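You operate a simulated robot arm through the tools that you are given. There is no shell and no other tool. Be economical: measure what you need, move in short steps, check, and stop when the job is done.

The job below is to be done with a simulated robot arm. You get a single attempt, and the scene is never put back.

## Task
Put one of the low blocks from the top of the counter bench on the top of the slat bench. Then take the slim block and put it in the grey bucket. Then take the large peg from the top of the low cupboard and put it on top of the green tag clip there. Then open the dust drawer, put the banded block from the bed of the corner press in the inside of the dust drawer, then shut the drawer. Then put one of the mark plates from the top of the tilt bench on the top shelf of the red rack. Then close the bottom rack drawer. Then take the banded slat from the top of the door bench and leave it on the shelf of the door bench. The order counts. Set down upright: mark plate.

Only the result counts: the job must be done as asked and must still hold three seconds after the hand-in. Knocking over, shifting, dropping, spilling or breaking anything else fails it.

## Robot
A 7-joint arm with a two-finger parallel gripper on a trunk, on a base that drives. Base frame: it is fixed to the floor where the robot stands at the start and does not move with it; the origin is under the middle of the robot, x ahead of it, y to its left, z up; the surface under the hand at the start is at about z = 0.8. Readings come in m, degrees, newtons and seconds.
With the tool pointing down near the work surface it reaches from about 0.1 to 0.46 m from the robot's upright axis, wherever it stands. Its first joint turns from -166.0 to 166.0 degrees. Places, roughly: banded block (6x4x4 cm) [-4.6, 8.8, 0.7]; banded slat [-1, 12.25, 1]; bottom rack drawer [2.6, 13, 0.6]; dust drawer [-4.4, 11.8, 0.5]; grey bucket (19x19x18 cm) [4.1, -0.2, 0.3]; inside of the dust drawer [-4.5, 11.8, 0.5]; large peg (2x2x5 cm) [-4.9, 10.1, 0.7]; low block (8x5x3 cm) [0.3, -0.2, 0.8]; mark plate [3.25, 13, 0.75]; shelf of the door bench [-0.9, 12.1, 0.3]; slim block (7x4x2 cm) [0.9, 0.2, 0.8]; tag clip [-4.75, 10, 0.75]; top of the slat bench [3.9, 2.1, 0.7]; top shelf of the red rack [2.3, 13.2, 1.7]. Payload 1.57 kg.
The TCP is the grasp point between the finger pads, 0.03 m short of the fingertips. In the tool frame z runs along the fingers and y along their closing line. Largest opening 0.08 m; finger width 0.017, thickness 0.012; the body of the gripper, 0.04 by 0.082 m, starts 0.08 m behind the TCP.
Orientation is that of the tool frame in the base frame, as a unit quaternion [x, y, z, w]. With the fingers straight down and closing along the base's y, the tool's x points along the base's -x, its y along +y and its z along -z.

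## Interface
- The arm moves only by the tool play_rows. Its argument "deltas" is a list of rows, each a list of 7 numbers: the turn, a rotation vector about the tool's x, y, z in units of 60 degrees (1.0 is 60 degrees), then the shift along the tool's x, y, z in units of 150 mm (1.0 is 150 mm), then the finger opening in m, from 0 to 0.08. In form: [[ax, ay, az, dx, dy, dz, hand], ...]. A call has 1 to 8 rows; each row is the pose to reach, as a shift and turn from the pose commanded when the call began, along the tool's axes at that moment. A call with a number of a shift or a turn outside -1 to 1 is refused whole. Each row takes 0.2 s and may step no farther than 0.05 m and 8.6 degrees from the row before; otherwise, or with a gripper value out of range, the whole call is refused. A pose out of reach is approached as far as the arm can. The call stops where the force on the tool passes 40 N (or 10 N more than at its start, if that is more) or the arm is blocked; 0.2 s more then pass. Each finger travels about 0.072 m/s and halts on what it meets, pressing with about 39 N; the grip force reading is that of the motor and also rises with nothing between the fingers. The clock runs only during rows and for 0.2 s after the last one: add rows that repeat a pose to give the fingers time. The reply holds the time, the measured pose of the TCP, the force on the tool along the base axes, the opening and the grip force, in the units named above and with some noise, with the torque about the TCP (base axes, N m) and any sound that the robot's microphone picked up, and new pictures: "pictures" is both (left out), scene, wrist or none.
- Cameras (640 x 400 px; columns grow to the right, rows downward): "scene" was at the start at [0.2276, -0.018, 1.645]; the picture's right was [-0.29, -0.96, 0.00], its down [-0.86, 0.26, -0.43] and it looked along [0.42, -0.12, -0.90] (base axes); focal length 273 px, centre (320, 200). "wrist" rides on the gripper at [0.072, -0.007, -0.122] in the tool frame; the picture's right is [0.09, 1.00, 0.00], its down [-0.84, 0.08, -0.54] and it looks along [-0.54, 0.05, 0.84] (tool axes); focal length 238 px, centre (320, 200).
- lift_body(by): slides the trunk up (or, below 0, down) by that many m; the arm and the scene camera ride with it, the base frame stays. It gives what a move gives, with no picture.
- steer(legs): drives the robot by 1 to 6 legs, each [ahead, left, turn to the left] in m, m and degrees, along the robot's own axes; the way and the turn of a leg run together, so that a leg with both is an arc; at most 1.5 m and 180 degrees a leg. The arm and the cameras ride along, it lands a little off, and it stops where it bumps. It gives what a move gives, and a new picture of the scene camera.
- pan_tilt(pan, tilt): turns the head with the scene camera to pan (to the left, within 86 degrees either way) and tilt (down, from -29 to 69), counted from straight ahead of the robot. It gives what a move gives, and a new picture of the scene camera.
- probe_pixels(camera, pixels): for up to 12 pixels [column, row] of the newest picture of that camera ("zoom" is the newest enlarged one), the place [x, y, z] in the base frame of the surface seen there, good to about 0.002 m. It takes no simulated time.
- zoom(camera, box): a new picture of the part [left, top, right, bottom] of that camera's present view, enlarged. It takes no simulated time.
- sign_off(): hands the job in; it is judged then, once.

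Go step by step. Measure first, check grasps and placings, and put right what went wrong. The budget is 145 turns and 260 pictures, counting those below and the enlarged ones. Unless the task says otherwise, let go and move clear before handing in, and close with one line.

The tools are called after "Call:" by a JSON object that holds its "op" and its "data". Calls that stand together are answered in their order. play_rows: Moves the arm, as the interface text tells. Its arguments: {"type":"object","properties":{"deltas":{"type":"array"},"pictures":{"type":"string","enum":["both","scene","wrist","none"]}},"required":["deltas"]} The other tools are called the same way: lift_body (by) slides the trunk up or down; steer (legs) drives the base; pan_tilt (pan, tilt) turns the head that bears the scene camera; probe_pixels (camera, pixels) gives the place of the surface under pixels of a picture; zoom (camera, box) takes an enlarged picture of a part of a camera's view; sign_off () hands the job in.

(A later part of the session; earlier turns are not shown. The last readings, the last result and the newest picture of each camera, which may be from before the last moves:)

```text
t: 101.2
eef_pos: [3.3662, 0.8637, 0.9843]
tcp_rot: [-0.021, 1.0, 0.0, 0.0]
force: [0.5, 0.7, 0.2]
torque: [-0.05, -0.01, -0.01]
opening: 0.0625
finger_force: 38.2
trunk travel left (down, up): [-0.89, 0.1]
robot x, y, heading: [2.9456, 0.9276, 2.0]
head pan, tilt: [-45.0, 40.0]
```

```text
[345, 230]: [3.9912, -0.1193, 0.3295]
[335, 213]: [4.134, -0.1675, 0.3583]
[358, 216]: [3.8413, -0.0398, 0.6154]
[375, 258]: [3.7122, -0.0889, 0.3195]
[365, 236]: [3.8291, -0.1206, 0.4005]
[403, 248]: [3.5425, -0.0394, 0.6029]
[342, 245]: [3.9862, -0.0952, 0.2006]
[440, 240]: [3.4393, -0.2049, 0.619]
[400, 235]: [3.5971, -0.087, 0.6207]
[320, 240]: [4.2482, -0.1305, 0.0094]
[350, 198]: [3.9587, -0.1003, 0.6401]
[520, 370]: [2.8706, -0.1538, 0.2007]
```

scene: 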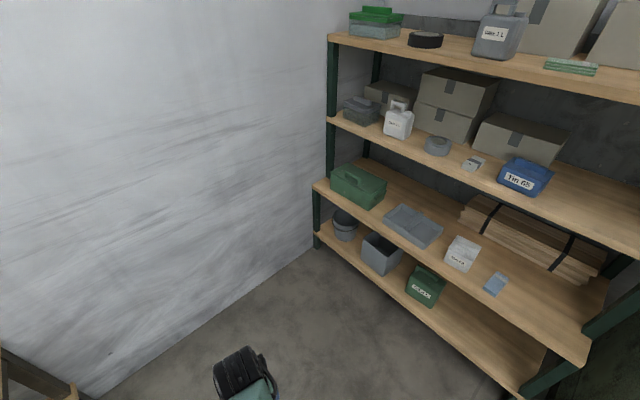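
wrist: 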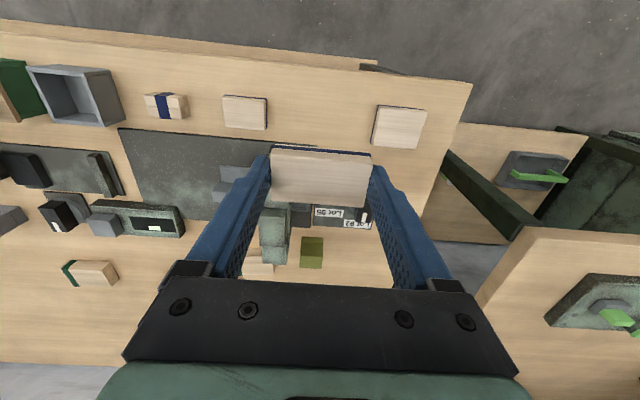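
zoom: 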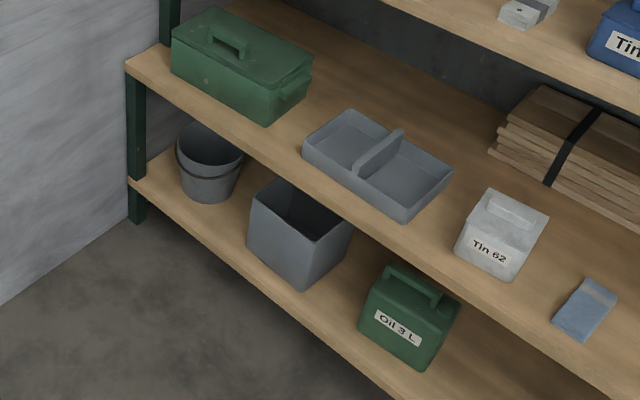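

The round grey bucket is at about (4.05, -0.2), rim near z 0.38, under a shelf at 0.62. I'll turn to face it and strafe in front of it, then look closely.

Call:
{"op": "steer", "data": {"legs": [[0, 0, -92], [0, 0.9, 0]]}}

Call:
{"op": "pan_tilt", "data": {"pan": 10, "tilt": 50}}

```text
t: 109.9
eef_pos: [3.7753, 0.5036, 0.9827]
tcp_rot: [0.708, 0.707, 0.0, 0.0]
force: [0.3, 0.2, 0.2]
torque: [0.04, 0.0, 0.0]
opening: 0.0625
finger_force: 38.9
trunk travel left (down, up): [-0.89, 0.1]
robot x, y, heading: [3.8559, 0.9234, -90.3]
head pan, tilt: [-45.0, 40.0]
```

scene: 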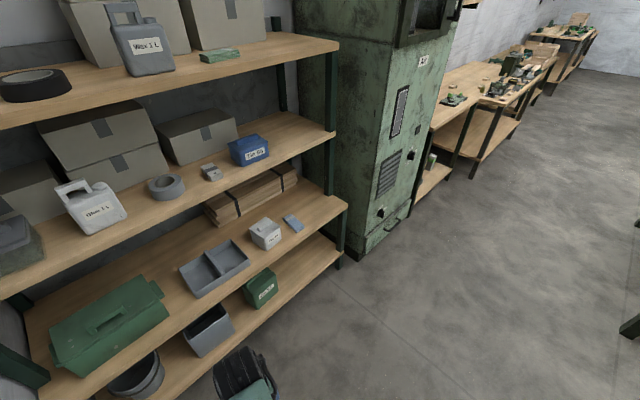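

```text
t: 111.1
eef_pos: [3.777, 0.503, 0.9847]
tcp_rot: [0.708, 0.706, 0.0, -0.001]
force: [-0.3, 0.3, 0.1]
torque: [0.02, 0.01, 0.01]
opening: 0.0626
finger_force: 38.5
trunk travel left (down, up): [-0.89, 0.1]
robot x, y, heading: [3.8536, 0.9189, -90.5]
head pan, tilt: [10.0, 50.0]
```

scene: 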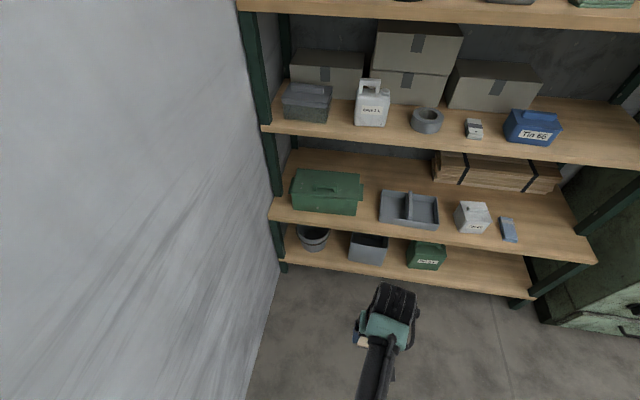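

I'll tilt the tool forward by about 60° in free space, moving it 0.1 m ahead at the same time.

Call:
{"op": "play_rows", "data": {"deltas": [[0, -0.14, 0, -0.1, 0, 0, 0], [0, -0.28, 0, -0.2, 0, 0, 0], [0, -0.42, 0, -0.3, 0, 0, 0], [0, -0.56, 0, -0.4, 0, 0, 0], [0, -0.7, 0, -0.5, 0, 0, 0], [0, -0.84, 0, -0.6, 0, 0, 0], [0, -0.98, 0, -0.7, 0, 0, 0]], "pictures": "none"}}

Call:
{"op": "play_rows", "data": {"deltas": [[0, -0.1, 0, 0, 0, 0, 0], [0, -0.19, 0, 0, 0, 0, 0]], "pictures": "none"}}

Call:
{"op": "lift_body", "data": {"by": -0.5}}

Call:
{"op": "pan_tilt", "data": {"pan": 10, "tilt": 40}}

```text
t: 112.7
eef_pos: [3.7751, 0.3982, 0.9841]
tcp_rot: [0.617, 0.615, -0.349, 0.346]
force: [-0.1, 0.1, 0.6]
torque: [0.04, 0.04, 0.03]
opening: 0.0624
finger_force: 38.8
trunk travel left (down, up): [-0.89, 0.1]
robot x, y, heading: [3.8581, 0.9245, -90.4]
head pan, tilt: [10.0, 50.0]
```

```text
t: 113.3
eef_pos: [3.7754, 0.3986, 0.9829]
tcp_rot: [0.58, 0.578, -0.407, 0.405]
force: [-0.9, -0.3, 0.0]
torque: [0.01, -0.03, -0.03]
opening: 0.0624
finger_force: 39.3
trunk travel left (down, up): [-0.89, 0.1]
robot x, y, heading: [3.8529, 0.9217, -90.6]
head pan, tilt: [10.0, 50.0]
```

```text
refused: -0.5 is not a number from -0.4 to 0.4
```

```text
t: 114.0
eef_pos: [3.776, 0.399, 0.984]
tcp_rot: [0.579, 0.579, -0.407, 0.405]
force: [-0.4, -0.6, -0.6]
torque: [0.0, 0.01, -0.01]
opening: 0.0625
finger_force: 39.4
trunk travel left (down, up): [-0.89, 0.1]
robot x, y, heading: [3.8545, 0.9186, -90.5]
head pan, tilt: [10.0, 40.0]
```

scene: 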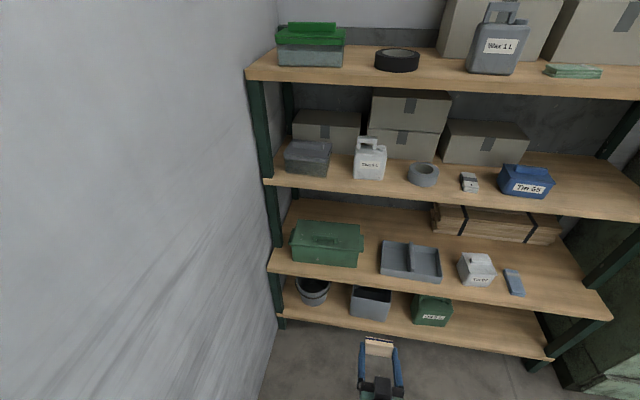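

Call:
{"op": "lift_body", "data": {"by": -0.4}}

Call:
{"op": "lift_body", "data": {"by": -0.1}}

Call:
{"op": "steer", "data": {"legs": [[0.3, 0.1, 0.5]]}}

Call:
{"op": "pan_tilt", "data": {"pan": 10, "tilt": 45}}

```text
t: 117.9
eef_pos: [3.7763, 0.3981, 0.585]
tcp_rot: [0.579, 0.578, -0.407, 0.406]
force: [-0.4, 0.0, -1.3]
torque: [-0.01, 0.01, -0.01]
opening: 0.0625
finger_force: 39.3
trunk travel left (down, up): [-0.49, 0.5]
robot x, y, heading: [3.8573, 0.9203, -90.4]
head pan, tilt: [10.0, 40.0]
```

```text
t: 119.2
eef_pos: [3.7765, 0.3995, 0.4844]
tcp_rot: [0.579, 0.578, -0.407, 0.407]
force: [0.7, -0.5, 0.2]
torque: [0.02, 0.01, -0.01]
opening: 0.0625
finger_force: 38.9
trunk travel left (down, up): [-0.39, 0.6]
robot x, y, heading: [3.8551, 0.922, -90.4]
head pan, tilt: [10.0, 40.0]
```

```text
t: 120.3
eef_pos: [3.7932, 0.3394, 0.4843]
tcp_rot: [0.579, 0.577, -0.402, 0.412]
force: [-0.1, 0.6, -0.2]
torque: [-0.01, 0.01, -0.02]
opening: 0.0623
finger_force: 39.1
trunk travel left (down, up): [-0.39, 0.6]
robot x, y, heading: [3.8705, 0.8636, -90.0]
head pan, tilt: [10.0, 40.0]
stopped in leg 1: the robot was blocked; the commanded pose is now the measured one
```

scene: 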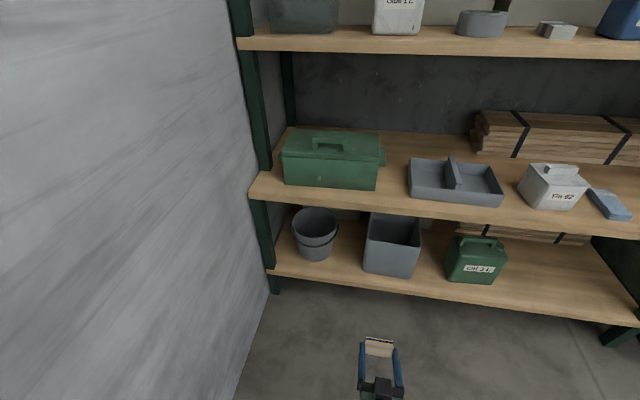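

```text
t: 121.0
eef_pos: [3.7962, 0.3382, 0.4839]
tcp_rot: [0.58, 0.577, -0.402, 0.412]
force: [-0.1, 0.3, 0.1]
torque: [-0.01, -0.01, -0.01]
opening: 0.0626
finger_force: 39.1
trunk travel left (down, up): [-0.39, 0.6]
robot x, y, heading: [3.8718, 0.8611, -90.1]
head pan, tilt: [10.0, 45.0]
```

scene: 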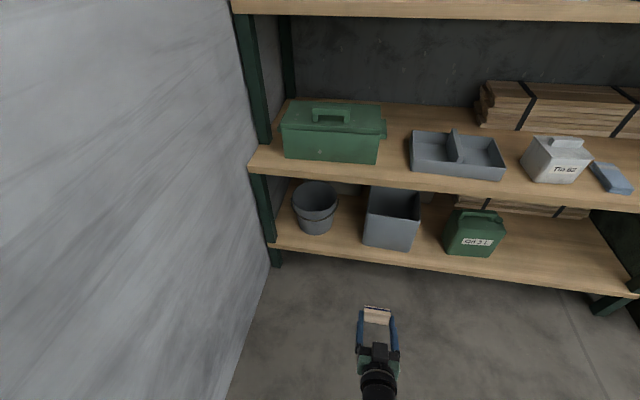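

The drive was blocked moving left, likely by the wall. I'll measure the bucket and wall, then go straight ahead only.

Call:
{"op": "zoom", "data": {"camera": "scene", "box": [240, 140, 440, 265]}}

Call:
{"op": "probe_pixels", "data": {"camera": "scene", "pixels": [[296, 200], [335, 200], [315, 183], [316, 211], [316, 220], [250, 165], [265, 245], [240, 330], [200, 300], [300, 172], [340, 188]]}}

Call:
{"op": "steer", "data": {"legs": [[0.2, 0, 0]]}}

```text
3.20 times, centred on (340, 202) of scene
```

zoom: 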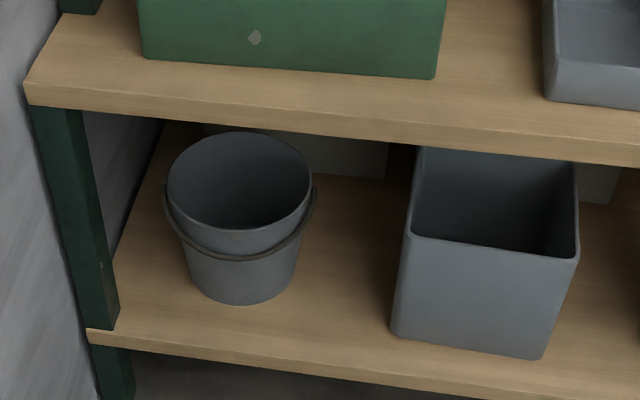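

```text
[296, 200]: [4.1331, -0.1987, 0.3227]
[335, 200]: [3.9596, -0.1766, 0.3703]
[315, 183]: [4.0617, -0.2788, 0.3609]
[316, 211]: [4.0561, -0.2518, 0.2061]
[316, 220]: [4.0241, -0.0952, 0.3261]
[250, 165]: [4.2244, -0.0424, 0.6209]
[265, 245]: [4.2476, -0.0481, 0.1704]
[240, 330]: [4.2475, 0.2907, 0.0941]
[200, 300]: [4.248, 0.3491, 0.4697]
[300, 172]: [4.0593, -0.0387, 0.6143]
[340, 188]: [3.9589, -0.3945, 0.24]
```

```text
t: 122.6
eef_pos: [3.7947, 0.1404, 0.4862]
tcp_rot: [0.579, 0.577, -0.402, 0.414]
force: [-0.1, 0.3, 0.0]
torque: [0.01, 0.01, 0.02]
opening: 0.0625
finger_force: 39.5
trunk travel left (down, up): [-0.39, 0.6]
robot x, y, heading: [3.871, 0.664, -89.9]
head pan, tilt: [10.0, 45.0]
```

scene: 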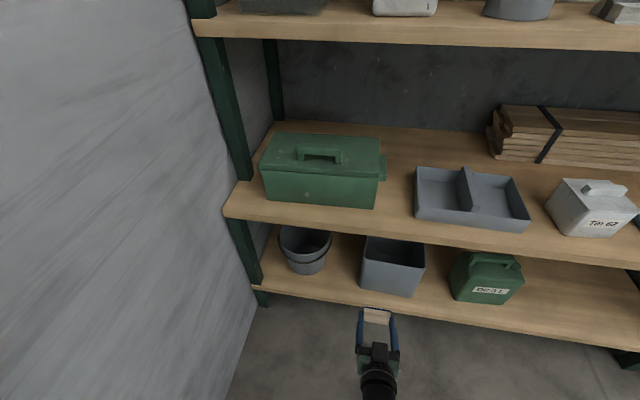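

Wall at x=4.248; the bucket's rim is centred near (4.048, -0.185), z 0.375, under a shelf underside about 0.59. I'll shift the hand sideways to x≈4.048 and lower slightly.

Call:
{"op": "play_rows", "data": {"deltas": [[0, 0, 0, 0.05, 0.25, 0.02, 0], [0, 0, 0, 0.1, 0.5, 0.04, 0], [0, 0, 0, 0.15, 0.75, 0.06, 0], [0, 0, 0, 0.2, 1.0, 0.087, 0]], "pictures": "none"}}

Call:
{"op": "play_rows", "data": {"deltas": [[0, 0, 0, 0, 0.25, 0, 0], [0, 0, 0, 0, 0.5, 0, 0], [0, 0, 0, 0, 0.685, 0, 0]], "pictures": "none"}}

Call:
{"op": "steer", "data": {"legs": [[0.2, 0, 0]]}}

```text
t: 123.6
eef_pos: [3.946, 0.1416, 0.4563]
tcp_rot: [0.577, 0.579, -0.403, 0.413]
force: [-5.1, -1.2, 0.2]
torque: [0.02, -0.13, 0.35]
opening: 0.0622
finger_force: 38.6
trunk travel left (down, up): [-0.39, 0.6]
robot x, y, heading: [3.877, 0.6612, -90.0]
head pan, tilt: [10.0, 45.0]
```

```text
t: 124.4
eef_pos: [4.0484, 0.1415, 0.4568]
tcp_rot: [0.579, 0.576, -0.402, 0.413]
force: [0.1, 0.6, -0.2]
torque: [0.02, 0.0, -0.02]
opening: 0.0625
finger_force: 38.7
trunk travel left (down, up): [-0.39, 0.6]
robot x, y, heading: [3.8707, 0.6648, -89.8]
head pan, tilt: [10.0, 45.0]
```

```text
t: 126.0
eef_pos: [4.0468, -0.0555, 0.4558]
tcp_rot: [0.58, 0.577, -0.402, 0.412]
force: [0.1, 0.2, 0.0]
torque: [0.03, -0.01, 0.02]
opening: 0.0627
finger_force: 39.2
trunk travel left (down, up): [-0.39, 0.6]
robot x, y, heading: [3.8743, 0.4707, -90.1]
head pan, tilt: [10.0, 45.0]
```

scene: 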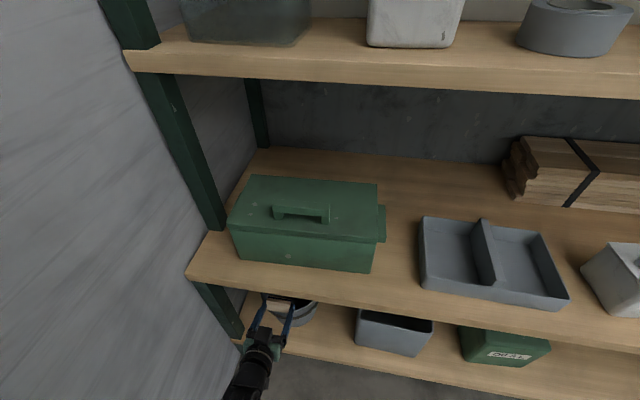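

The hand is entering under the shelf, aligned with the bucket. I'll advance 0.11 m with the arm and check the wrist view.

Call:
{"op": "play_rows", "data": {"deltas": [[0, 0, 0, -0.082, 0, 0.23, 0], [0, 0, 0, -0.164, 0, 0.46, 0], [0, 0, 0, -0.246, 0, 0.69, 0]]}}

```text
t: 126.8
eef_pos: [4.0247, -0.1338, 0.4998]
tcp_rot: [0.578, 0.579, -0.398, 0.415]
force: [-0.4, 0.5, -0.5]
torque: [0.0, 0.02, 0.03]
opening: 0.0625
finger_force: 38.9
out of reach, approached as far as the arm can: row 1, 2, 3
trunk travel left (down, up): [-0.39, 0.6]
robot x, y, heading: [3.8737, 0.4659, -90.0]
head pan, tilt: [10.0, 45.0]
```

scene: 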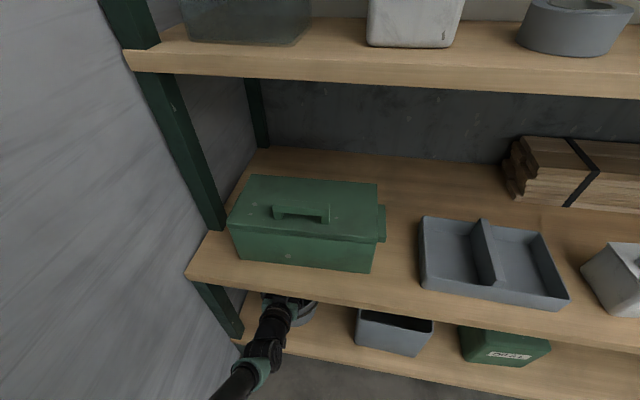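
wrist: 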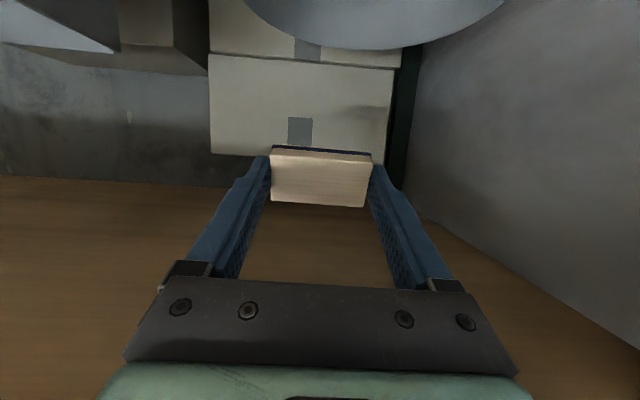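

The arm ran out of reach at this height (TCP rose to 0.50). I'll back off, lower the trunk and raise the hand relative to it so the reach is longer.

Call:
{"op": "steer", "data": {"legs": [[-0.2, 0, 0]]}}

Call:
{"op": "lift_body", "data": {"by": -0.2}}

Call:
{"op": "play_rows", "data": {"deltas": [[0, 0, 0, 0, 0, -0.2, 0]], "pictures": "none"}}

```text
t: 128.5
eef_pos: [4.021, 0.0653, 0.4969]
tcp_rot: [0.579, 0.581, -0.397, 0.413]
force: [0.4, -0.6, 0.2]
torque: [0.01, 0.01, -0.02]
opening: 0.0626
finger_force: 38.6
trunk travel left (down, up): [-0.39, 0.6]
robot x, y, heading: [3.8712, 0.6629, -90.3]
head pan, tilt: [10.0, 45.0]
stopped in leg 1: the robot was blocked; the commanded pose is now the measured one
```

scene: 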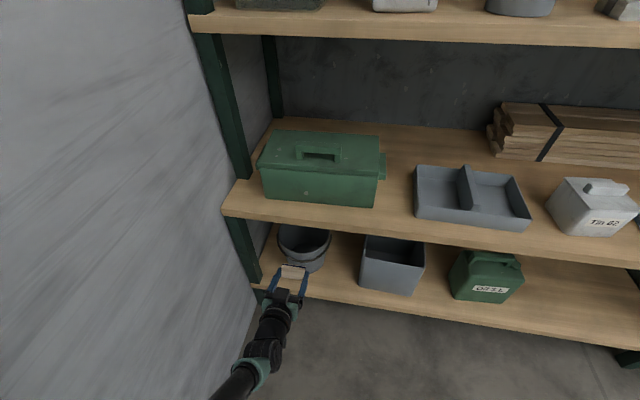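

```text
t: 130.7
eef_pos: [4.0243, 0.0667, 0.2974]
tcp_rot: [0.579, 0.579, -0.397, 0.414]
force: [0.4, 0.3, -0.7]
torque: [-0.03, 0.02, 0.0]
opening: 0.0625
finger_force: 39.1
trunk travel left (down, up): [-0.19, 0.8]
robot x, y, heading: [3.8729, 0.6688, -90.2]
head pan, tilt: [10.0, 45.0]
```

```text
t: 131.1
eef_pos: [4.0232, 0.0945, 0.3071]
tcp_rot: [0.58, 0.578, -0.397, 0.414]
force: [0.0, 0.1, -0.1]
torque: [0.02, 0.02, 0.01]
opening: 0.0625
finger_force: 39.0
trunk travel left (down, up): [-0.19, 0.8]
robot x, y, heading: [3.8714, 0.667, -89.9]
head pan, tilt: [10.0, 45.0]
```

Call:
{"op": "play_rows", "data": {"deltas": [[0, 0, 0, -0.236, 0.04, -0.084, 0], [0, 0, 0, -0.472, 0.08, -0.168, 0], [0, 0, 0, -0.708, 0.12, -0.252, 0], [0, 0, 0, -0.96, 0.167, -0.336, 0]], "pictures": "none"}}

Call:
{"op": "steer", "data": {"legs": [[0, -0.02, 0], [0.2, 0, 0]]}}

```text
t: 132.1
eef_pos: [4.0446, 0.0932, 0.4642]
tcp_rot: [0.58, 0.578, -0.398, 0.414]
force: [0.3, 0.5, -0.3]
torque: [0.04, 0.0, -0.04]
opening: 0.0624
finger_force: 38.9
trunk travel left (down, up): [-0.19, 0.8]
robot x, y, heading: [3.8717, 0.6632, -90.3]
head pan, tilt: [10.0, 45.0]
```

```text
t: 134.1
eef_pos: [4.0265, -0.1021, 0.4614]
tcp_rot: [0.576, 0.582, -0.401, 0.41]
force: [0.0, 0.7, -1.0]
torque: [0.01, 0.0, 0.03]
opening: 0.062
finger_force: 39.4
trunk travel left (down, up): [-0.19, 0.8]
robot x, y, heading: [3.8515, 0.4713, -90.0]
head pan, tilt: [10.0, 45.0]
```

scene: 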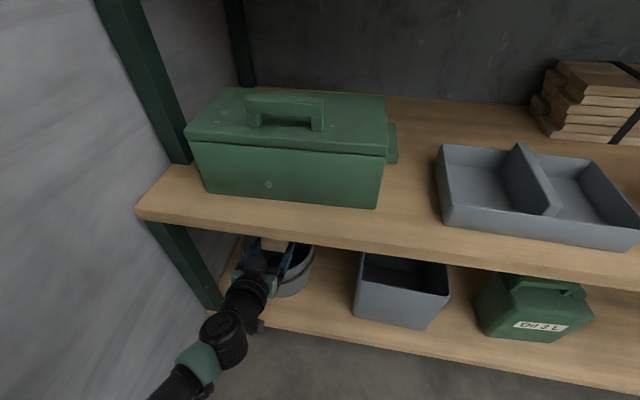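

Call:
{"op": "play_rows", "data": {"deltas": [[0, 0, 0, -0.06, 0.07, 0.2, 0], [0, 0, 0, -0.13, 0.147, 0.42, 0]], "pictures": "wrist"}}

Call:
{"op": "zoom", "data": {"camera": "scene", "box": [200, 210, 360, 340]}}

```text
t: 134.7
eef_pos: [4.0506, -0.17, 0.4599]
tcp_rot: [0.577, 0.581, -0.403, 0.41]
force: [0.5, 0.4, -0.3]
torque: [0.02, -0.05, 0.03]
opening: 0.0625
finger_force: 38.6
trunk travel left (down, up): [-0.19, 0.8]
robot x, y, heading: [3.8537, 0.4738, -90.1]
head pan, tilt: [10.0, 45.0]
```

wrist: 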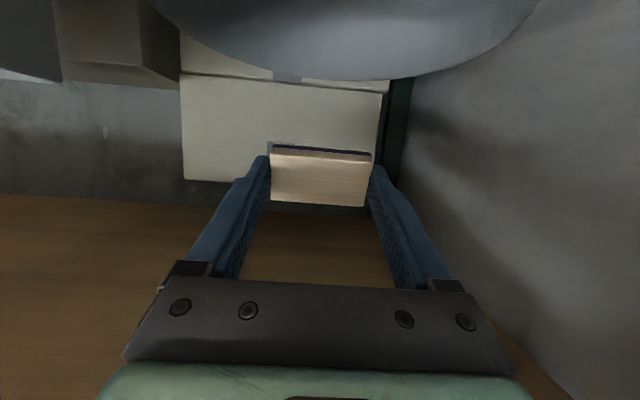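

```text
3.08 times, centred on (280, 275) of scene
```

zoom: 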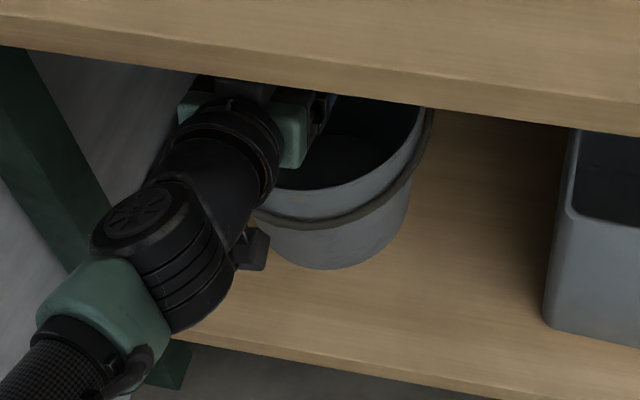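

The block is above the bucket (rear rim seen at wrist (340,75), centred). I'll open.

Call:
{"op": "play_rows", "data": {"deltas": [[0, 0, 0, 0, 0, 0, 0.08], [0, 0, 0, 0, 0, 0, 0.08], [0, 0, 0, 0, 0, 0, 0.08], [0, 0, 0, 0, 0, 0, 0.08]], "pictures": "wrist"}}

```text
t: 135.7
eef_pos: [4.05, -0.1696, 0.4599]
tcp_rot: [0.576, 0.582, -0.402, 0.41]
force: [0.3, 0.3, 0.2]
torque: [-0.01, 0.0, -0.01]
opening: 0.0802
finger_force: 0.1
trunk travel left (down, up): [-0.19, 0.8]
robot x, y, heading: [3.8477, 0.4698, -89.9]
head pan, tilt: [10.0, 45.0]
```

wrist: 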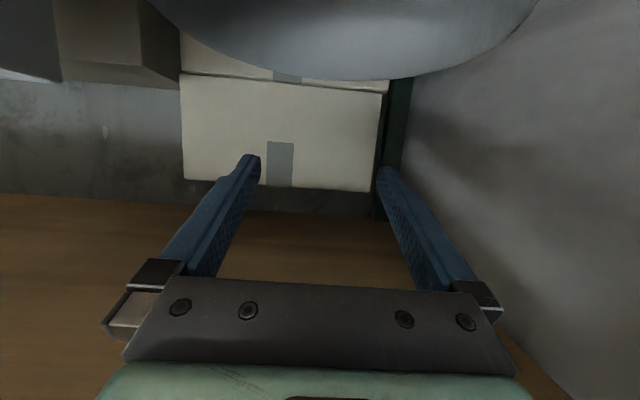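

Released. I'll retreat straight back and check the inside of the bucket.

Call:
{"op": "play_rows", "data": {"deltas": [[0, 0, 0, 0.08, 0, -0.25, 0.08], [0, 0, 0, 0.16, 0, -0.5, 0.08], [0, 0, 0, 0.22, 0, -0.7, 0.08]], "pictures": "none"}}

Call:
{"op": "steer", "data": {"legs": [[-0.4, 0, 0]]}}

Call:
{"op": "lift_body", "data": {"by": 0.4}}

Call:
{"op": "pan_tilt", "data": {"pan": 14, "tilt": 45}}

Call:
{"op": "zoom", "data": {"camera": "scene", "box": [240, 140, 440, 265]}}

```text
t: 136.4
eef_pos: [4.0481, -0.059, 0.4632]
tcp_rot: [0.577, 0.581, -0.403, 0.409]
force: [-0.6, -0.4, -0.3]
torque: [0.0, -0.03, -0.03]
opening: 0.0801
finger_force: 0.1
trunk travel left (down, up): [-0.19, 0.8]
robot x, y, heading: [3.8545, 0.4682, -90.0]
head pan, tilt: [10.0, 45.0]
```

```text
t: 138.9
eef_pos: [4.052, 0.3369, 0.4646]
tcp_rot: [0.575, 0.583, -0.401, 0.411]
force: [-0.7, -0.5, 0.0]
torque: [-0.02, -0.02, 0.0]
opening: 0.0802
finger_force: 0.0
trunk travel left (down, up): [-0.19, 0.8]
robot x, y, heading: [3.8531, 0.8671, -89.7]
head pan, tilt: [10.0, 45.0]
```

scene: 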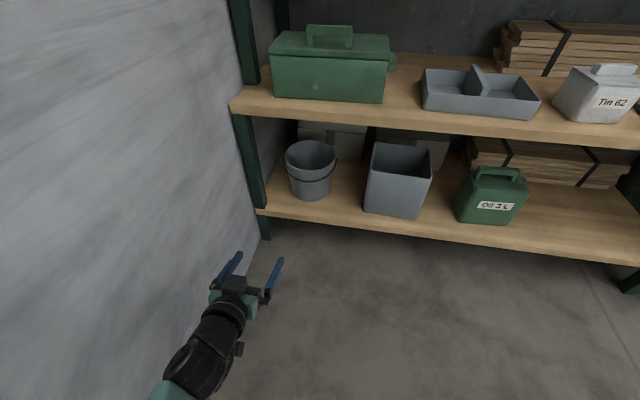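

```text
t: 142.8
eef_pos: [4.0513, 0.3375, 0.8632]
tcp_rot: [0.575, 0.582, -0.402, 0.41]
force: [-0.4, 0.4, -0.2]
torque: [0.0, 0.01, -0.02]
opening: 0.0801
finger_force: 0.0
trunk travel left (down, up): [-0.59, 0.4]
robot x, y, heading: [3.8491, 0.8641, -90.0]
head pan, tilt: [10.0, 45.0]
```

```text
t: 143.4
eef_pos: [4.052, 0.3368, 0.863]
tcp_rot: [0.575, 0.583, -0.401, 0.411]
force: [-0.2, 0.2, 0.2]
torque: [0.01, -0.02, 0.03]
opening: 0.08
finger_force: 0.0
trunk travel left (down, up): [-0.59, 0.4]
robot x, y, heading: [3.8517, 0.8635, -89.9]
head pan, tilt: [14.0, 45.0]
```

scene: 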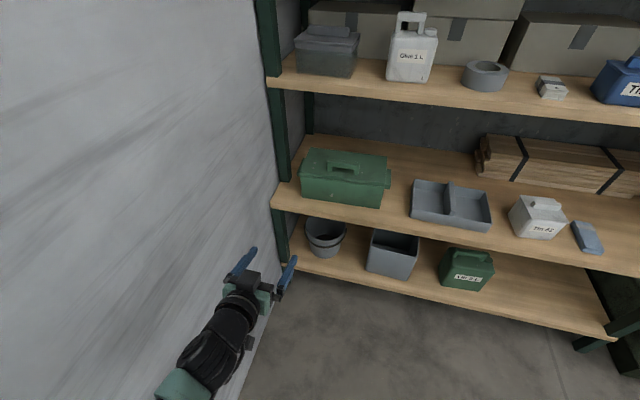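

```text
3.20 times, centred on (340, 202) of scene
```

zoom: 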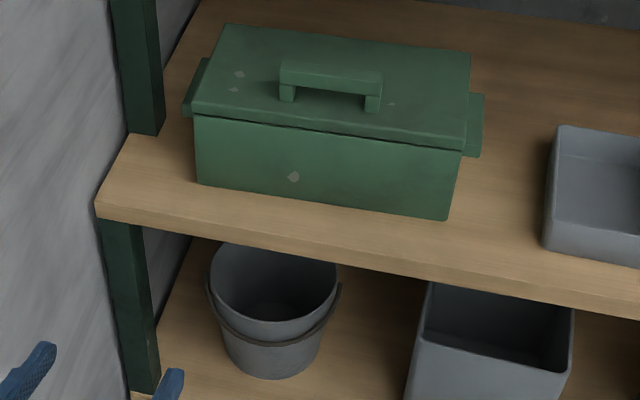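

Nothing lies on the shelf or floor, so the block is in the bucket. I'll tilt the tool back down and tuck the arm before the long drive.

Call:
{"op": "play_rows", "data": {"deltas": [[0, 0.14, 0, 0.05, -0.12, -0.13, 0.08], [0, 0.28, 0, 0.1, -0.25, -0.27, 0.08], [0, 0.42, 0, 0.14, -0.37, -0.4, 0.08], [0, 0.56, 0, 0.19, -0.5, -0.54, 0.08], [0, 0.7, 0, 0.24, -0.62, -0.67, 0.08], [0, 0.84, 0, 0.28, -0.75, -0.8, 0.08], [0, 0.98, 0, 0.33, -0.87, -0.94, 0.08]], "pictures": "none"}}

Call:
{"op": "play_rows", "data": {"deltas": [[0, 0.1, 0, 0, 0, 0, 0.08], [0, 0.19, 0, 0, 0, 0, 0.08]], "pictures": "none"}}

Call:
{"op": "lift_body", "data": {"by": 0.3}}

Call:
{"op": "steer", "data": {"legs": [[0, -0.6, 0], [0, 0, -90], [0, 0, -50]]}}

Call:
{"op": "pan_tilt", "data": {"pan": 0, "tilt": 10}}

```text
t: 145.0
eef_pos: [3.9166, 0.4833, 0.8646]
tcp_rot: [0.698, 0.709, -0.067, 0.07]
force: [0.8, 0.0, -0.9]
torque: [-0.02, -0.04, -0.01]
opening: 0.0801
finger_force: 0.0
trunk travel left (down, up): [-0.59, 0.4]
robot x, y, heading: [3.8515, 0.8664, -89.7]
head pan, tilt: [14.0, 45.0]
```

```text
t: 145.6
eef_pos: [3.9172, 0.4842, 0.8639]
tcp_rot: [0.702, 0.713, 0.002, 0.0]
force: [0.7, -0.2, 0.2]
torque: [-0.03, 0.0, 0.02]
opening: 0.08
finger_force: 0.1
trunk travel left (down, up): [-0.59, 0.4]
robot x, y, heading: [3.8523, 0.8615, -89.6]
head pan, tilt: [14.0, 45.0]
```

```text
t: 148.6
eef_pos: [3.9181, 0.4846, 1.1636]
tcp_rot: [0.701, 0.713, 0.002, 0.001]
force: [0.1, -0.4, 0.5]
torque: [0.0, -0.02, -0.01]
opening: 0.0799
finger_force: 0.1
trunk travel left (down, up): [-0.89, 0.1]
robot x, y, heading: [3.8497, 0.8654, -89.7]
head pan, tilt: [14.0, 45.0]
```

```text
t: 158.1
eef_pos: [2.961, 1.1233, 1.1645]
tcp_rot: [0.903, -0.429, 0.0, 0.002]
force: [0.0, 0.8, 0.0]
torque: [0.02, 0.0, 0.0]
opening: 0.0798
finger_force: 0.1
trunk travel left (down, up): [-0.89, 0.1]
robot x, y, heading: [3.2459, 0.8626, 128.6]
head pan, tilt: [14.0, 45.0]
```

scene: 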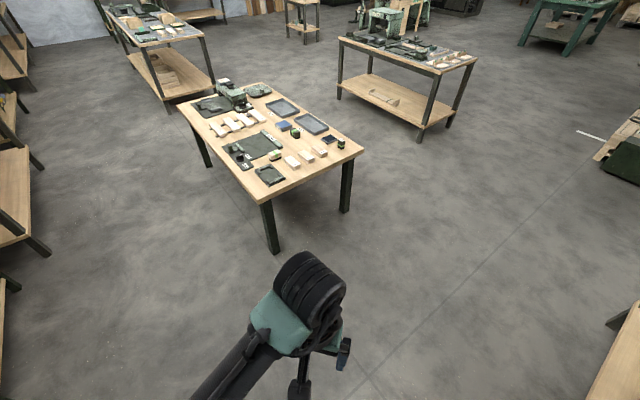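

```text
t: 159.1
eef_pos: [2.9623, 1.1223, 1.1644]
tcp_rot: [0.904, -0.428, 0.0, 0.002]
force: [0.4, 0.3, -0.8]
torque: [-0.03, -0.01, -0.01]
opening: 0.0799
finger_force: 0.1
trunk travel left (down, up): [-0.89, 0.1]
robot x, y, heading: [3.2501, 0.865, 128.2]
head pan, tilt: [0.0, 10.0]
```

scene: 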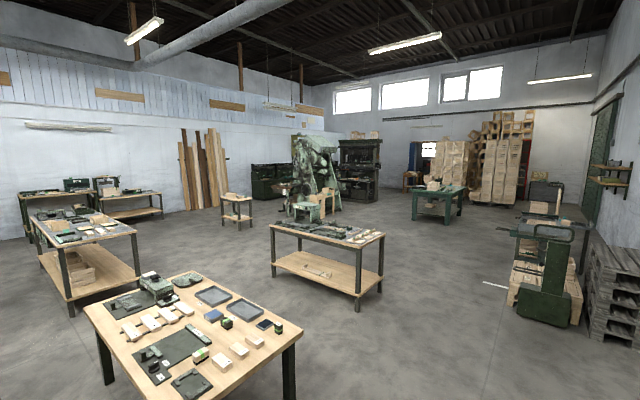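

I'll measure the layout: tables, machine, and far furniture.

Call:
{"op": "probe_pixels", "data": {"camera": "scene", "pixels": [[290, 395], [358, 306], [272, 228], [385, 234], [240, 226], [223, 220], [310, 215], [413, 218], [465, 205], [270, 195], [365, 185], [210, 175]]}}

Call:
{"op": "probe_pixels", "data": {"camera": "scene", "pixels": [[138, 228], [30, 215], [90, 190], [160, 190], [490, 185], [415, 180], [550, 320], [230, 196], [75, 300], [340, 205], [120, 200], [530, 290]]}}

Call:
{"op": "zoom", "data": {"camera": "scene", "box": [170, 120, 490, 300]}}

```text
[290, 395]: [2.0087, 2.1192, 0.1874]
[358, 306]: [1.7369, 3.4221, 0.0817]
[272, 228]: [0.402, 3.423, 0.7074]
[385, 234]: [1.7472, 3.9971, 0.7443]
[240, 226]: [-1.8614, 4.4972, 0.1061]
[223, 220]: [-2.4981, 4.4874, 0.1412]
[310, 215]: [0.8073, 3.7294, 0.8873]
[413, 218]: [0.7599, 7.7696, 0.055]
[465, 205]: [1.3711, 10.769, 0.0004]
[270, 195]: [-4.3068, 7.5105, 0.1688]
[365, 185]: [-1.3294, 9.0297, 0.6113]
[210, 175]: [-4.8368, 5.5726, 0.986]
```

```text
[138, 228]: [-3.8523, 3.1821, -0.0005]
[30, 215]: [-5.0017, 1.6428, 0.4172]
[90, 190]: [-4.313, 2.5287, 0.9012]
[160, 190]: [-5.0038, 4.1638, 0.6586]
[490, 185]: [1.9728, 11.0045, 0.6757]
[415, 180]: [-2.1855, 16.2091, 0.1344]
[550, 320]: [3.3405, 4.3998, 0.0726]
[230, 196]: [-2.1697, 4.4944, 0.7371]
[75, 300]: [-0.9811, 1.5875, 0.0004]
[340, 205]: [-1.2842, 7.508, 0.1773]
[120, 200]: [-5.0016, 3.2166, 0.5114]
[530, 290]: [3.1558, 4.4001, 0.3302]
```

```text
2.00 times, centred on (330, 210) of scene
```

zoom: 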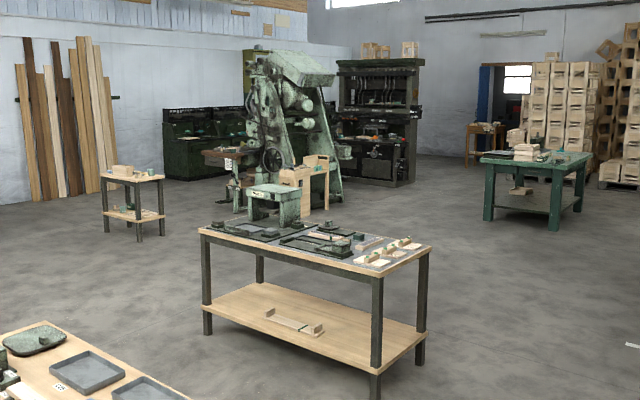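

Plan: go north along x≈2.6, then west along y≈5.8, past the machine to the far corner.

Call:
{"op": "steer", "data": {"legs": [[0, 0, -38.2], [0, 0.65, 0], [1.5, 0, 0], [1.5, 0, 0], [1.5, 0, 0], [0.4, 0, 90]]}}

Call:
{"op": "pan_tilt", "data": {"pan": -20, "tilt": 15}}

```text
t: 189.4
eef_pos: [2.0332, 5.5724, 1.1651]
tcp_rot: [1.0, -0.02, 0.0, 0.002]
force: [0.2, 0.1, 0.1]
torque: [-0.01, 0.01, -0.04]
opening: 0.0799
finger_force: 0.1
trunk travel left (down, up): [-0.89, 0.1]
robot x, y, heading: [2.4192, 5.6149, 177.0]
head pan, tilt: [0.0, 10.0]
cut short: leg 6
```

scene: 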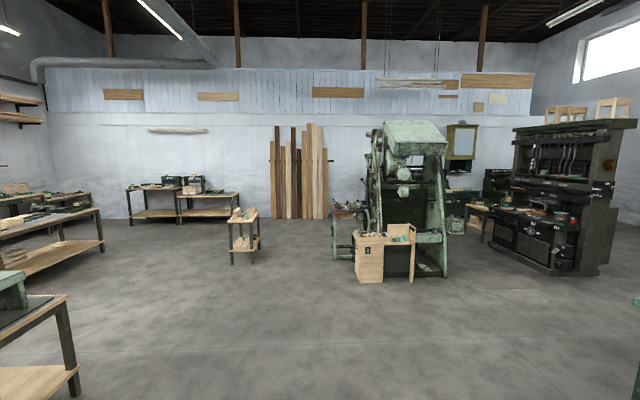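

```text
t: 190.2
eef_pos: [2.0312, 5.5725, 1.1644]
tcp_rot: [1.0, -0.021, 0.001, 0.002]
force: [-0.4, 0.4, 0.2]
torque: [0.02, 0.0, -0.01]
opening: 0.0799
finger_force: 0.1
trunk travel left (down, up): [-0.89, 0.1]
robot x, y, heading: [2.4155, 5.6144, 177.1]
head pan, tilt: [-20.0, 15.0]
```

scene: 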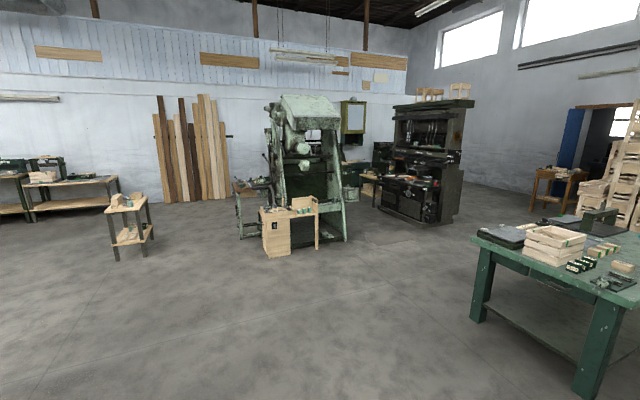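

Call:
{"op": "probe_pixels", "data": {"camera": "scene", "pixels": [[275, 258], [345, 242], [240, 237], [375, 200], [425, 222], [462, 190], [375, 190], [390, 155], [350, 180], [150, 242], [482, 322], [580, 395]]}}

Call:
{"op": "zoom", "data": {"camera": "scene", "box": [220, 80, 480, 260]}}

```text
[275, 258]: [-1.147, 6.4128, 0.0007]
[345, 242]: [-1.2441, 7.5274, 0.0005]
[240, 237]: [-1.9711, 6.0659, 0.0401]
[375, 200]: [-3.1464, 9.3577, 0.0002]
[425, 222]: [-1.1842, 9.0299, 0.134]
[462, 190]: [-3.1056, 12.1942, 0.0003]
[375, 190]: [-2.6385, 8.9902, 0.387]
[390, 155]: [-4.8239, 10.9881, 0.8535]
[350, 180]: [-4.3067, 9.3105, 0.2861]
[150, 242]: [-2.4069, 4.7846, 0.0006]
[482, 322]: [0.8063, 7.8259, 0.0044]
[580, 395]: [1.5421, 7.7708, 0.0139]
```

```text
2.22 times, centred on (350, 170) of scene
```

zoom: 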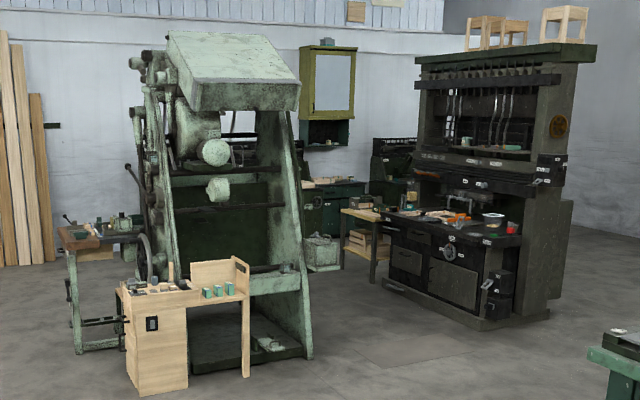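

Call:
{"op": "steer", "data": {"legs": [[0, 0.17, 3], [1.5, 0, 0], [1.5, 0, 0], [1.5, 0, 0], [1.2, 0, 0], [0, 0, -60]]}}

Call:
{"op": "pan_tilt", "data": {"pan": 0, "tilt": 20}}

```text
t: 221.3
eef_pos: [-3.5957, 5.7343, 1.1644]
tcp_rot: [0.868, -0.496, 0.0, 0.001]
force: [-0.5, -0.3, 0.2]
torque: [0.04, -0.03, 0.0]
opening: 0.08
finger_force: 0.1
trunk travel left (down, up): [-0.89, 0.1]
robot x, y, heading: [-3.3451, 5.4359, 120.1]
head pan, tilt: [-20.0, 15.0]
```

scene: 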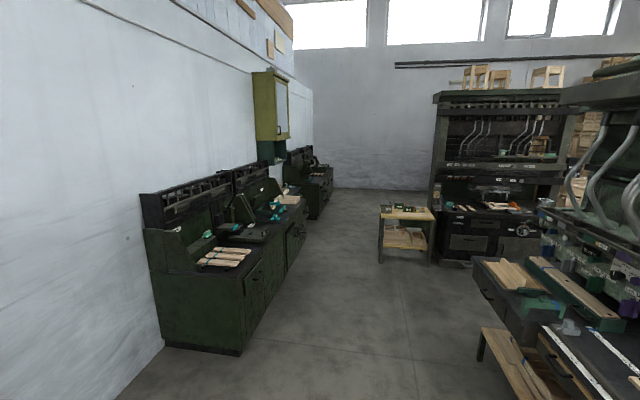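

```text
t: 222.2
eef_pos: [-3.5945, 5.7356, 1.1643]
tcp_rot: [0.869, -0.496, 0.0, 0.002]
force: [1.1, -0.4, 0.8]
torque: [-0.01, 0.0, 0.01]
opening: 0.0797
finger_force: 0.1
trunk travel left (down, up): [-0.89, 0.1]
robot x, y, heading: [-3.346, 5.4378, 119.9]
head pan, tilt: [0.0, 20.0]
```

scene: 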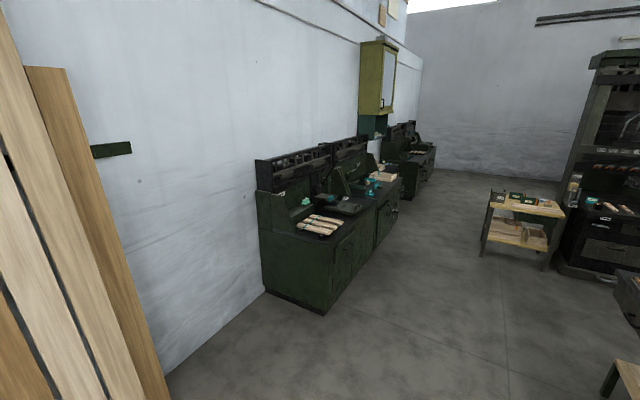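

Call:
{"op": "probe_pixels", "data": {"camera": "scene", "pixels": [[325, 312], [330, 228], [385, 175], [400, 180], [482, 255], [545, 268], [425, 150], [400, 215], [490, 195], [385, 190]]}}

Call:
{"op": "zoom", "data": {"camera": "scene", "box": [250, 100, 470, 260]}}

```text
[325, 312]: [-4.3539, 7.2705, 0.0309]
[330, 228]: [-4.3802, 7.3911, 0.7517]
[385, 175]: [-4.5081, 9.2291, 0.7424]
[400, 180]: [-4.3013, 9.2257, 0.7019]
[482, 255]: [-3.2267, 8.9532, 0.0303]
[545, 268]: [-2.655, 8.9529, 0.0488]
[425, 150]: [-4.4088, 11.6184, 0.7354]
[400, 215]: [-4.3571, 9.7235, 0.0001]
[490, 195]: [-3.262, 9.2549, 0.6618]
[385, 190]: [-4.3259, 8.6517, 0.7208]
```

```text
2.50 times, centred on (360, 180) of scene
```

zoom: 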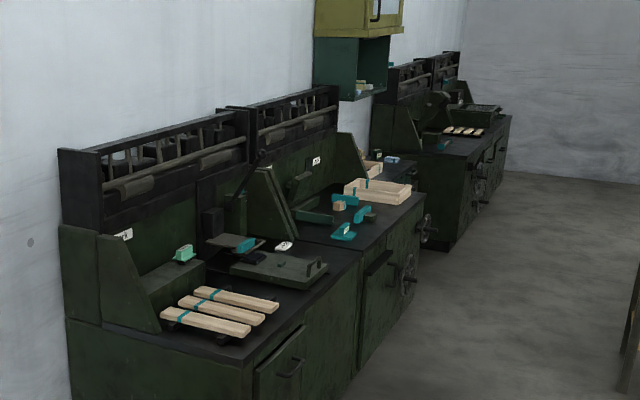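

The cabinets' front is at x≈-4.3; the low cupboard sits beyond y≈9.5. I'll drive up the corridor and look at the three work spots.

Call:
{"op": "steer", "data": {"legs": [[0, 0, -30], [0, 0.4, 0], [1.5, 0, 0], [1.5, 0, 0], [0.7, 0, 0], [0, 0, 90]]}}

Call:
{"op": "pan_tilt", "data": {"pan": 0, "tilt": 45}}

Call:
{"op": "pan_tilt", "data": {"pan": -45, "tilt": 30}}

```text
t: 247.4
eef_pos: [-4.1895, 9.0469, 1.1635]
tcp_rot: [1.0, 0.017, 0.002, 0.002]
force: [1.0, -0.1, 0.0]
torque: [0.01, -0.03, -0.07]
opening: 0.0801
finger_force: 0.0
trunk travel left (down, up): [-0.89, 0.1]
robot x, y, heading: [-3.8142, 9.1206, -178.5]
head pan, tilt: [0.0, 20.0]
```

scene: 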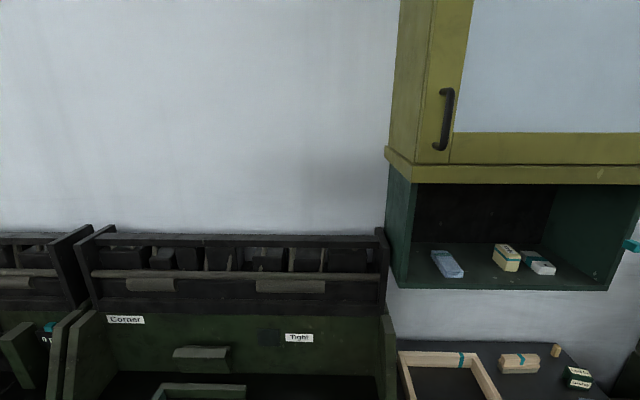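

```text
t: 248.3
eef_pos: [-4.1895, 9.0465, 1.1636]
tcp_rot: [1.0, 0.017, 0.001, 0.002]
force: [0.0, 0.5, -0.1]
torque: [0.01, 0.01, 0.0]
opening: 0.08
finger_force: 0.0
trunk travel left (down, up): [-0.89, 0.1]
robot x, y, heading: [-3.8129, 9.1191, -178.4]
head pan, tilt: [0.0, 45.0]
```

scene: 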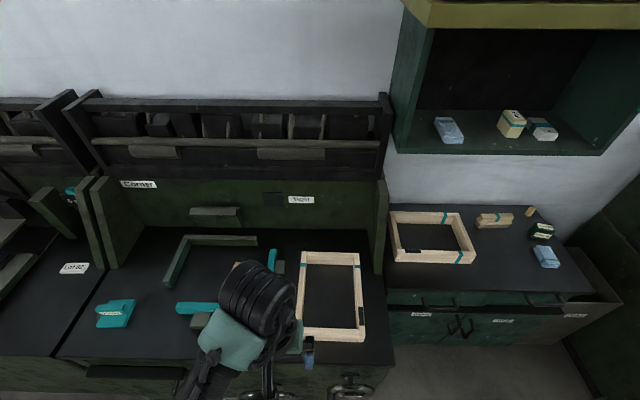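

```text
t: 249.4
eef_pos: [-4.1896, 9.0466, 1.1637]
tcp_rot: [1.0, 0.017, 0.0, 0.002]
force: [0.7, -0.1, 0.0]
torque: [0.02, 0.02, -0.01]
opening: 0.08
finger_force: 0.1
trunk travel left (down, up): [-0.89, 0.1]
robot x, y, heading: [-3.8103, 9.1194, -178.6]
head pan, tilt: [-45.0, 30.0]
```

scene: 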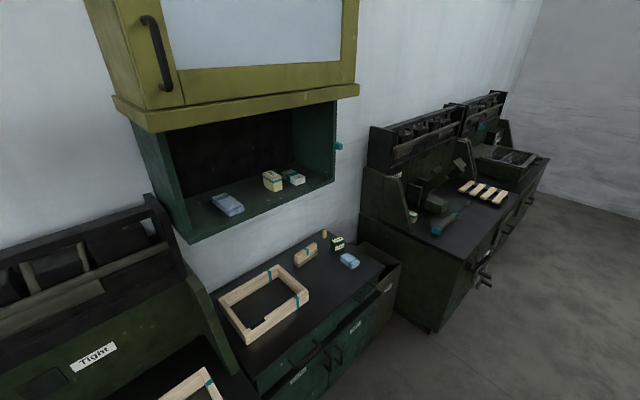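

The peg (323,233) and tag clip (337,243) are on the low cupboard, past y≈9.9. I'll slide right to face them.

Call:
{"op": "steer", "data": {"legs": [[0, -0.95, -1.5]]}}

Call:
{"op": "pan_tilt", "data": {"pan": 0, "tilt": 48}}

Call:
{"op": "zoom", "data": {"camera": "scene", "box": [200, 130, 440, 330]}}

```text
t: 254.2
eef_pos: [-4.1939, 9.9831, 1.1647]
tcp_rot: [1.0, -0.003, 0.0, 0.001]
force: [-0.2, 0.0, -0.1]
torque: [0.0, -0.02, -0.01]
opening: 0.0799
finger_force: 0.1
trunk travel left (down, up): [-0.89, 0.1]
robot x, y, heading: [-3.8122, 10.04, 178.7]
head pan, tilt: [-45.0, 30.0]
```

scene: 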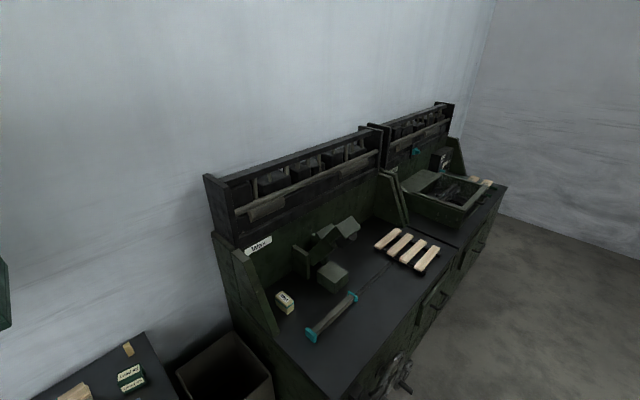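

```text
t: 255.3
eef_pos: [-4.1951, 9.9839, 1.1641]
tcp_rot: [1.0, -0.003, 0.001, 0.002]
force: [-0.3, 1.0, -0.4]
torque: [0.03, 0.02, -0.02]
opening: 0.08
finger_force: 0.0
trunk travel left (down, up): [-0.89, 0.1]
robot x, y, heading: [-3.8155, 10.0405, 178.6]
head pan, tilt: [0.0, 48.0]
```

scene: 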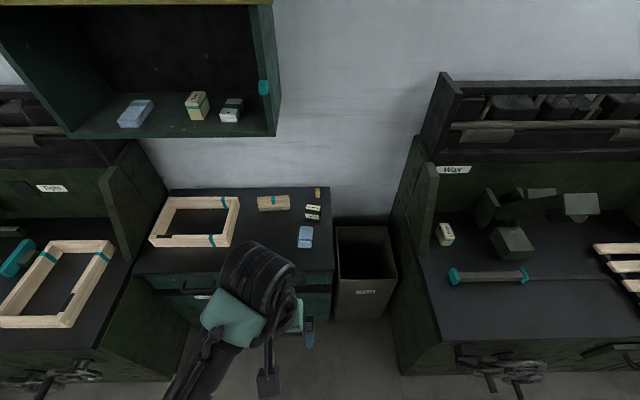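

```text
2.00 times, centred on (320, 230) of scene
```

zoom: 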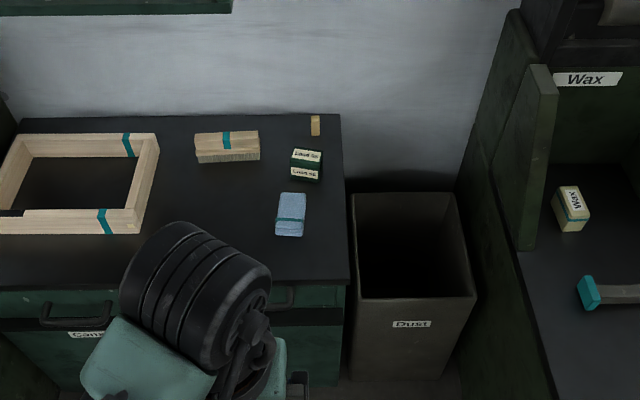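

Call:
{"op": "zoom", "data": {"camera": "scene", "box": [270, 170, 350, 250]}}

Call:
{"op": "probe_pixels", "data": {"camera": "scene", "pixels": [[318, 190], [318, 197], [313, 206], [313, 211], [313, 217], [306, 236], [330, 190], [325, 265], [275, 130], [200, 135], [330, 240], [260, 115]]}}

```text
5.00 times, centred on (310, 210) of scene
```

zoom: 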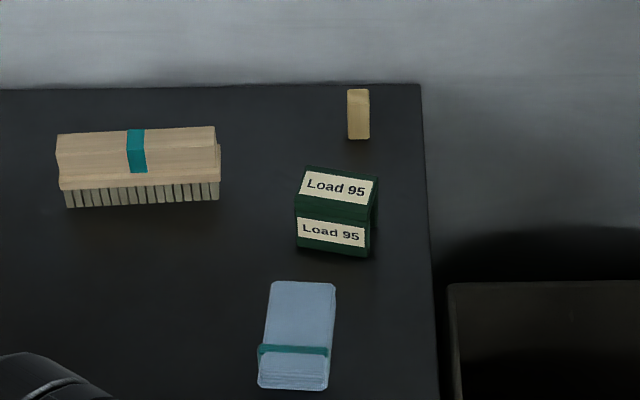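

```text
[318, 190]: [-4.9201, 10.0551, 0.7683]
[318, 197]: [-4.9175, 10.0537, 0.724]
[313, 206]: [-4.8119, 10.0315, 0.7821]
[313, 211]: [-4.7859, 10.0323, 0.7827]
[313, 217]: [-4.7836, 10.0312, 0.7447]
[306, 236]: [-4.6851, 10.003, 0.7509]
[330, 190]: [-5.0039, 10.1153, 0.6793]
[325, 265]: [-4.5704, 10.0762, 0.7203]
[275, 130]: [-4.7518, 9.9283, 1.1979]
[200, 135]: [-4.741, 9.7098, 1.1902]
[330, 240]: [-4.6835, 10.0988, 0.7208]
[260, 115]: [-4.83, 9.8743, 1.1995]
```

The cupboard top is z 0.72; the peg stands at (-4.922, 10.054), top 0.77; the clip's top is at 0.782 around (-4.80, 10.03). The wall cabinet ends at y≈9.93. I'll shift right and edge forward to see how close the base gets.

Call:
{"op": "steer", "data": {"legs": [[0, -0.1, 1.3], [0.4, 0, 0]]}}

```text
t: 258.6
eef_pos: [-4.5938, 10.0688, 1.1646]
tcp_rot: [1.0, 0.01, -0.001, 0.002]
force: [0.3, 0.1, -0.6]
torque: [0.0, -0.03, 0.01]
opening: 0.0799
finger_force: 0.2
trunk travel left (down, up): [-0.89, 0.1]
robot x, y, heading: [-4.2161, 10.1369, -179.5]
head pan, tilt: [0.0, 48.0]
```

scene: 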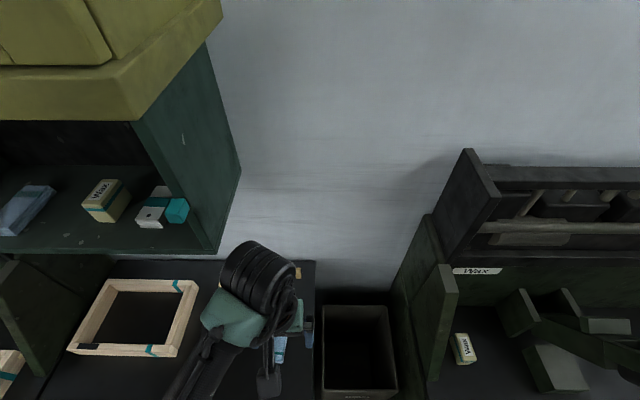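

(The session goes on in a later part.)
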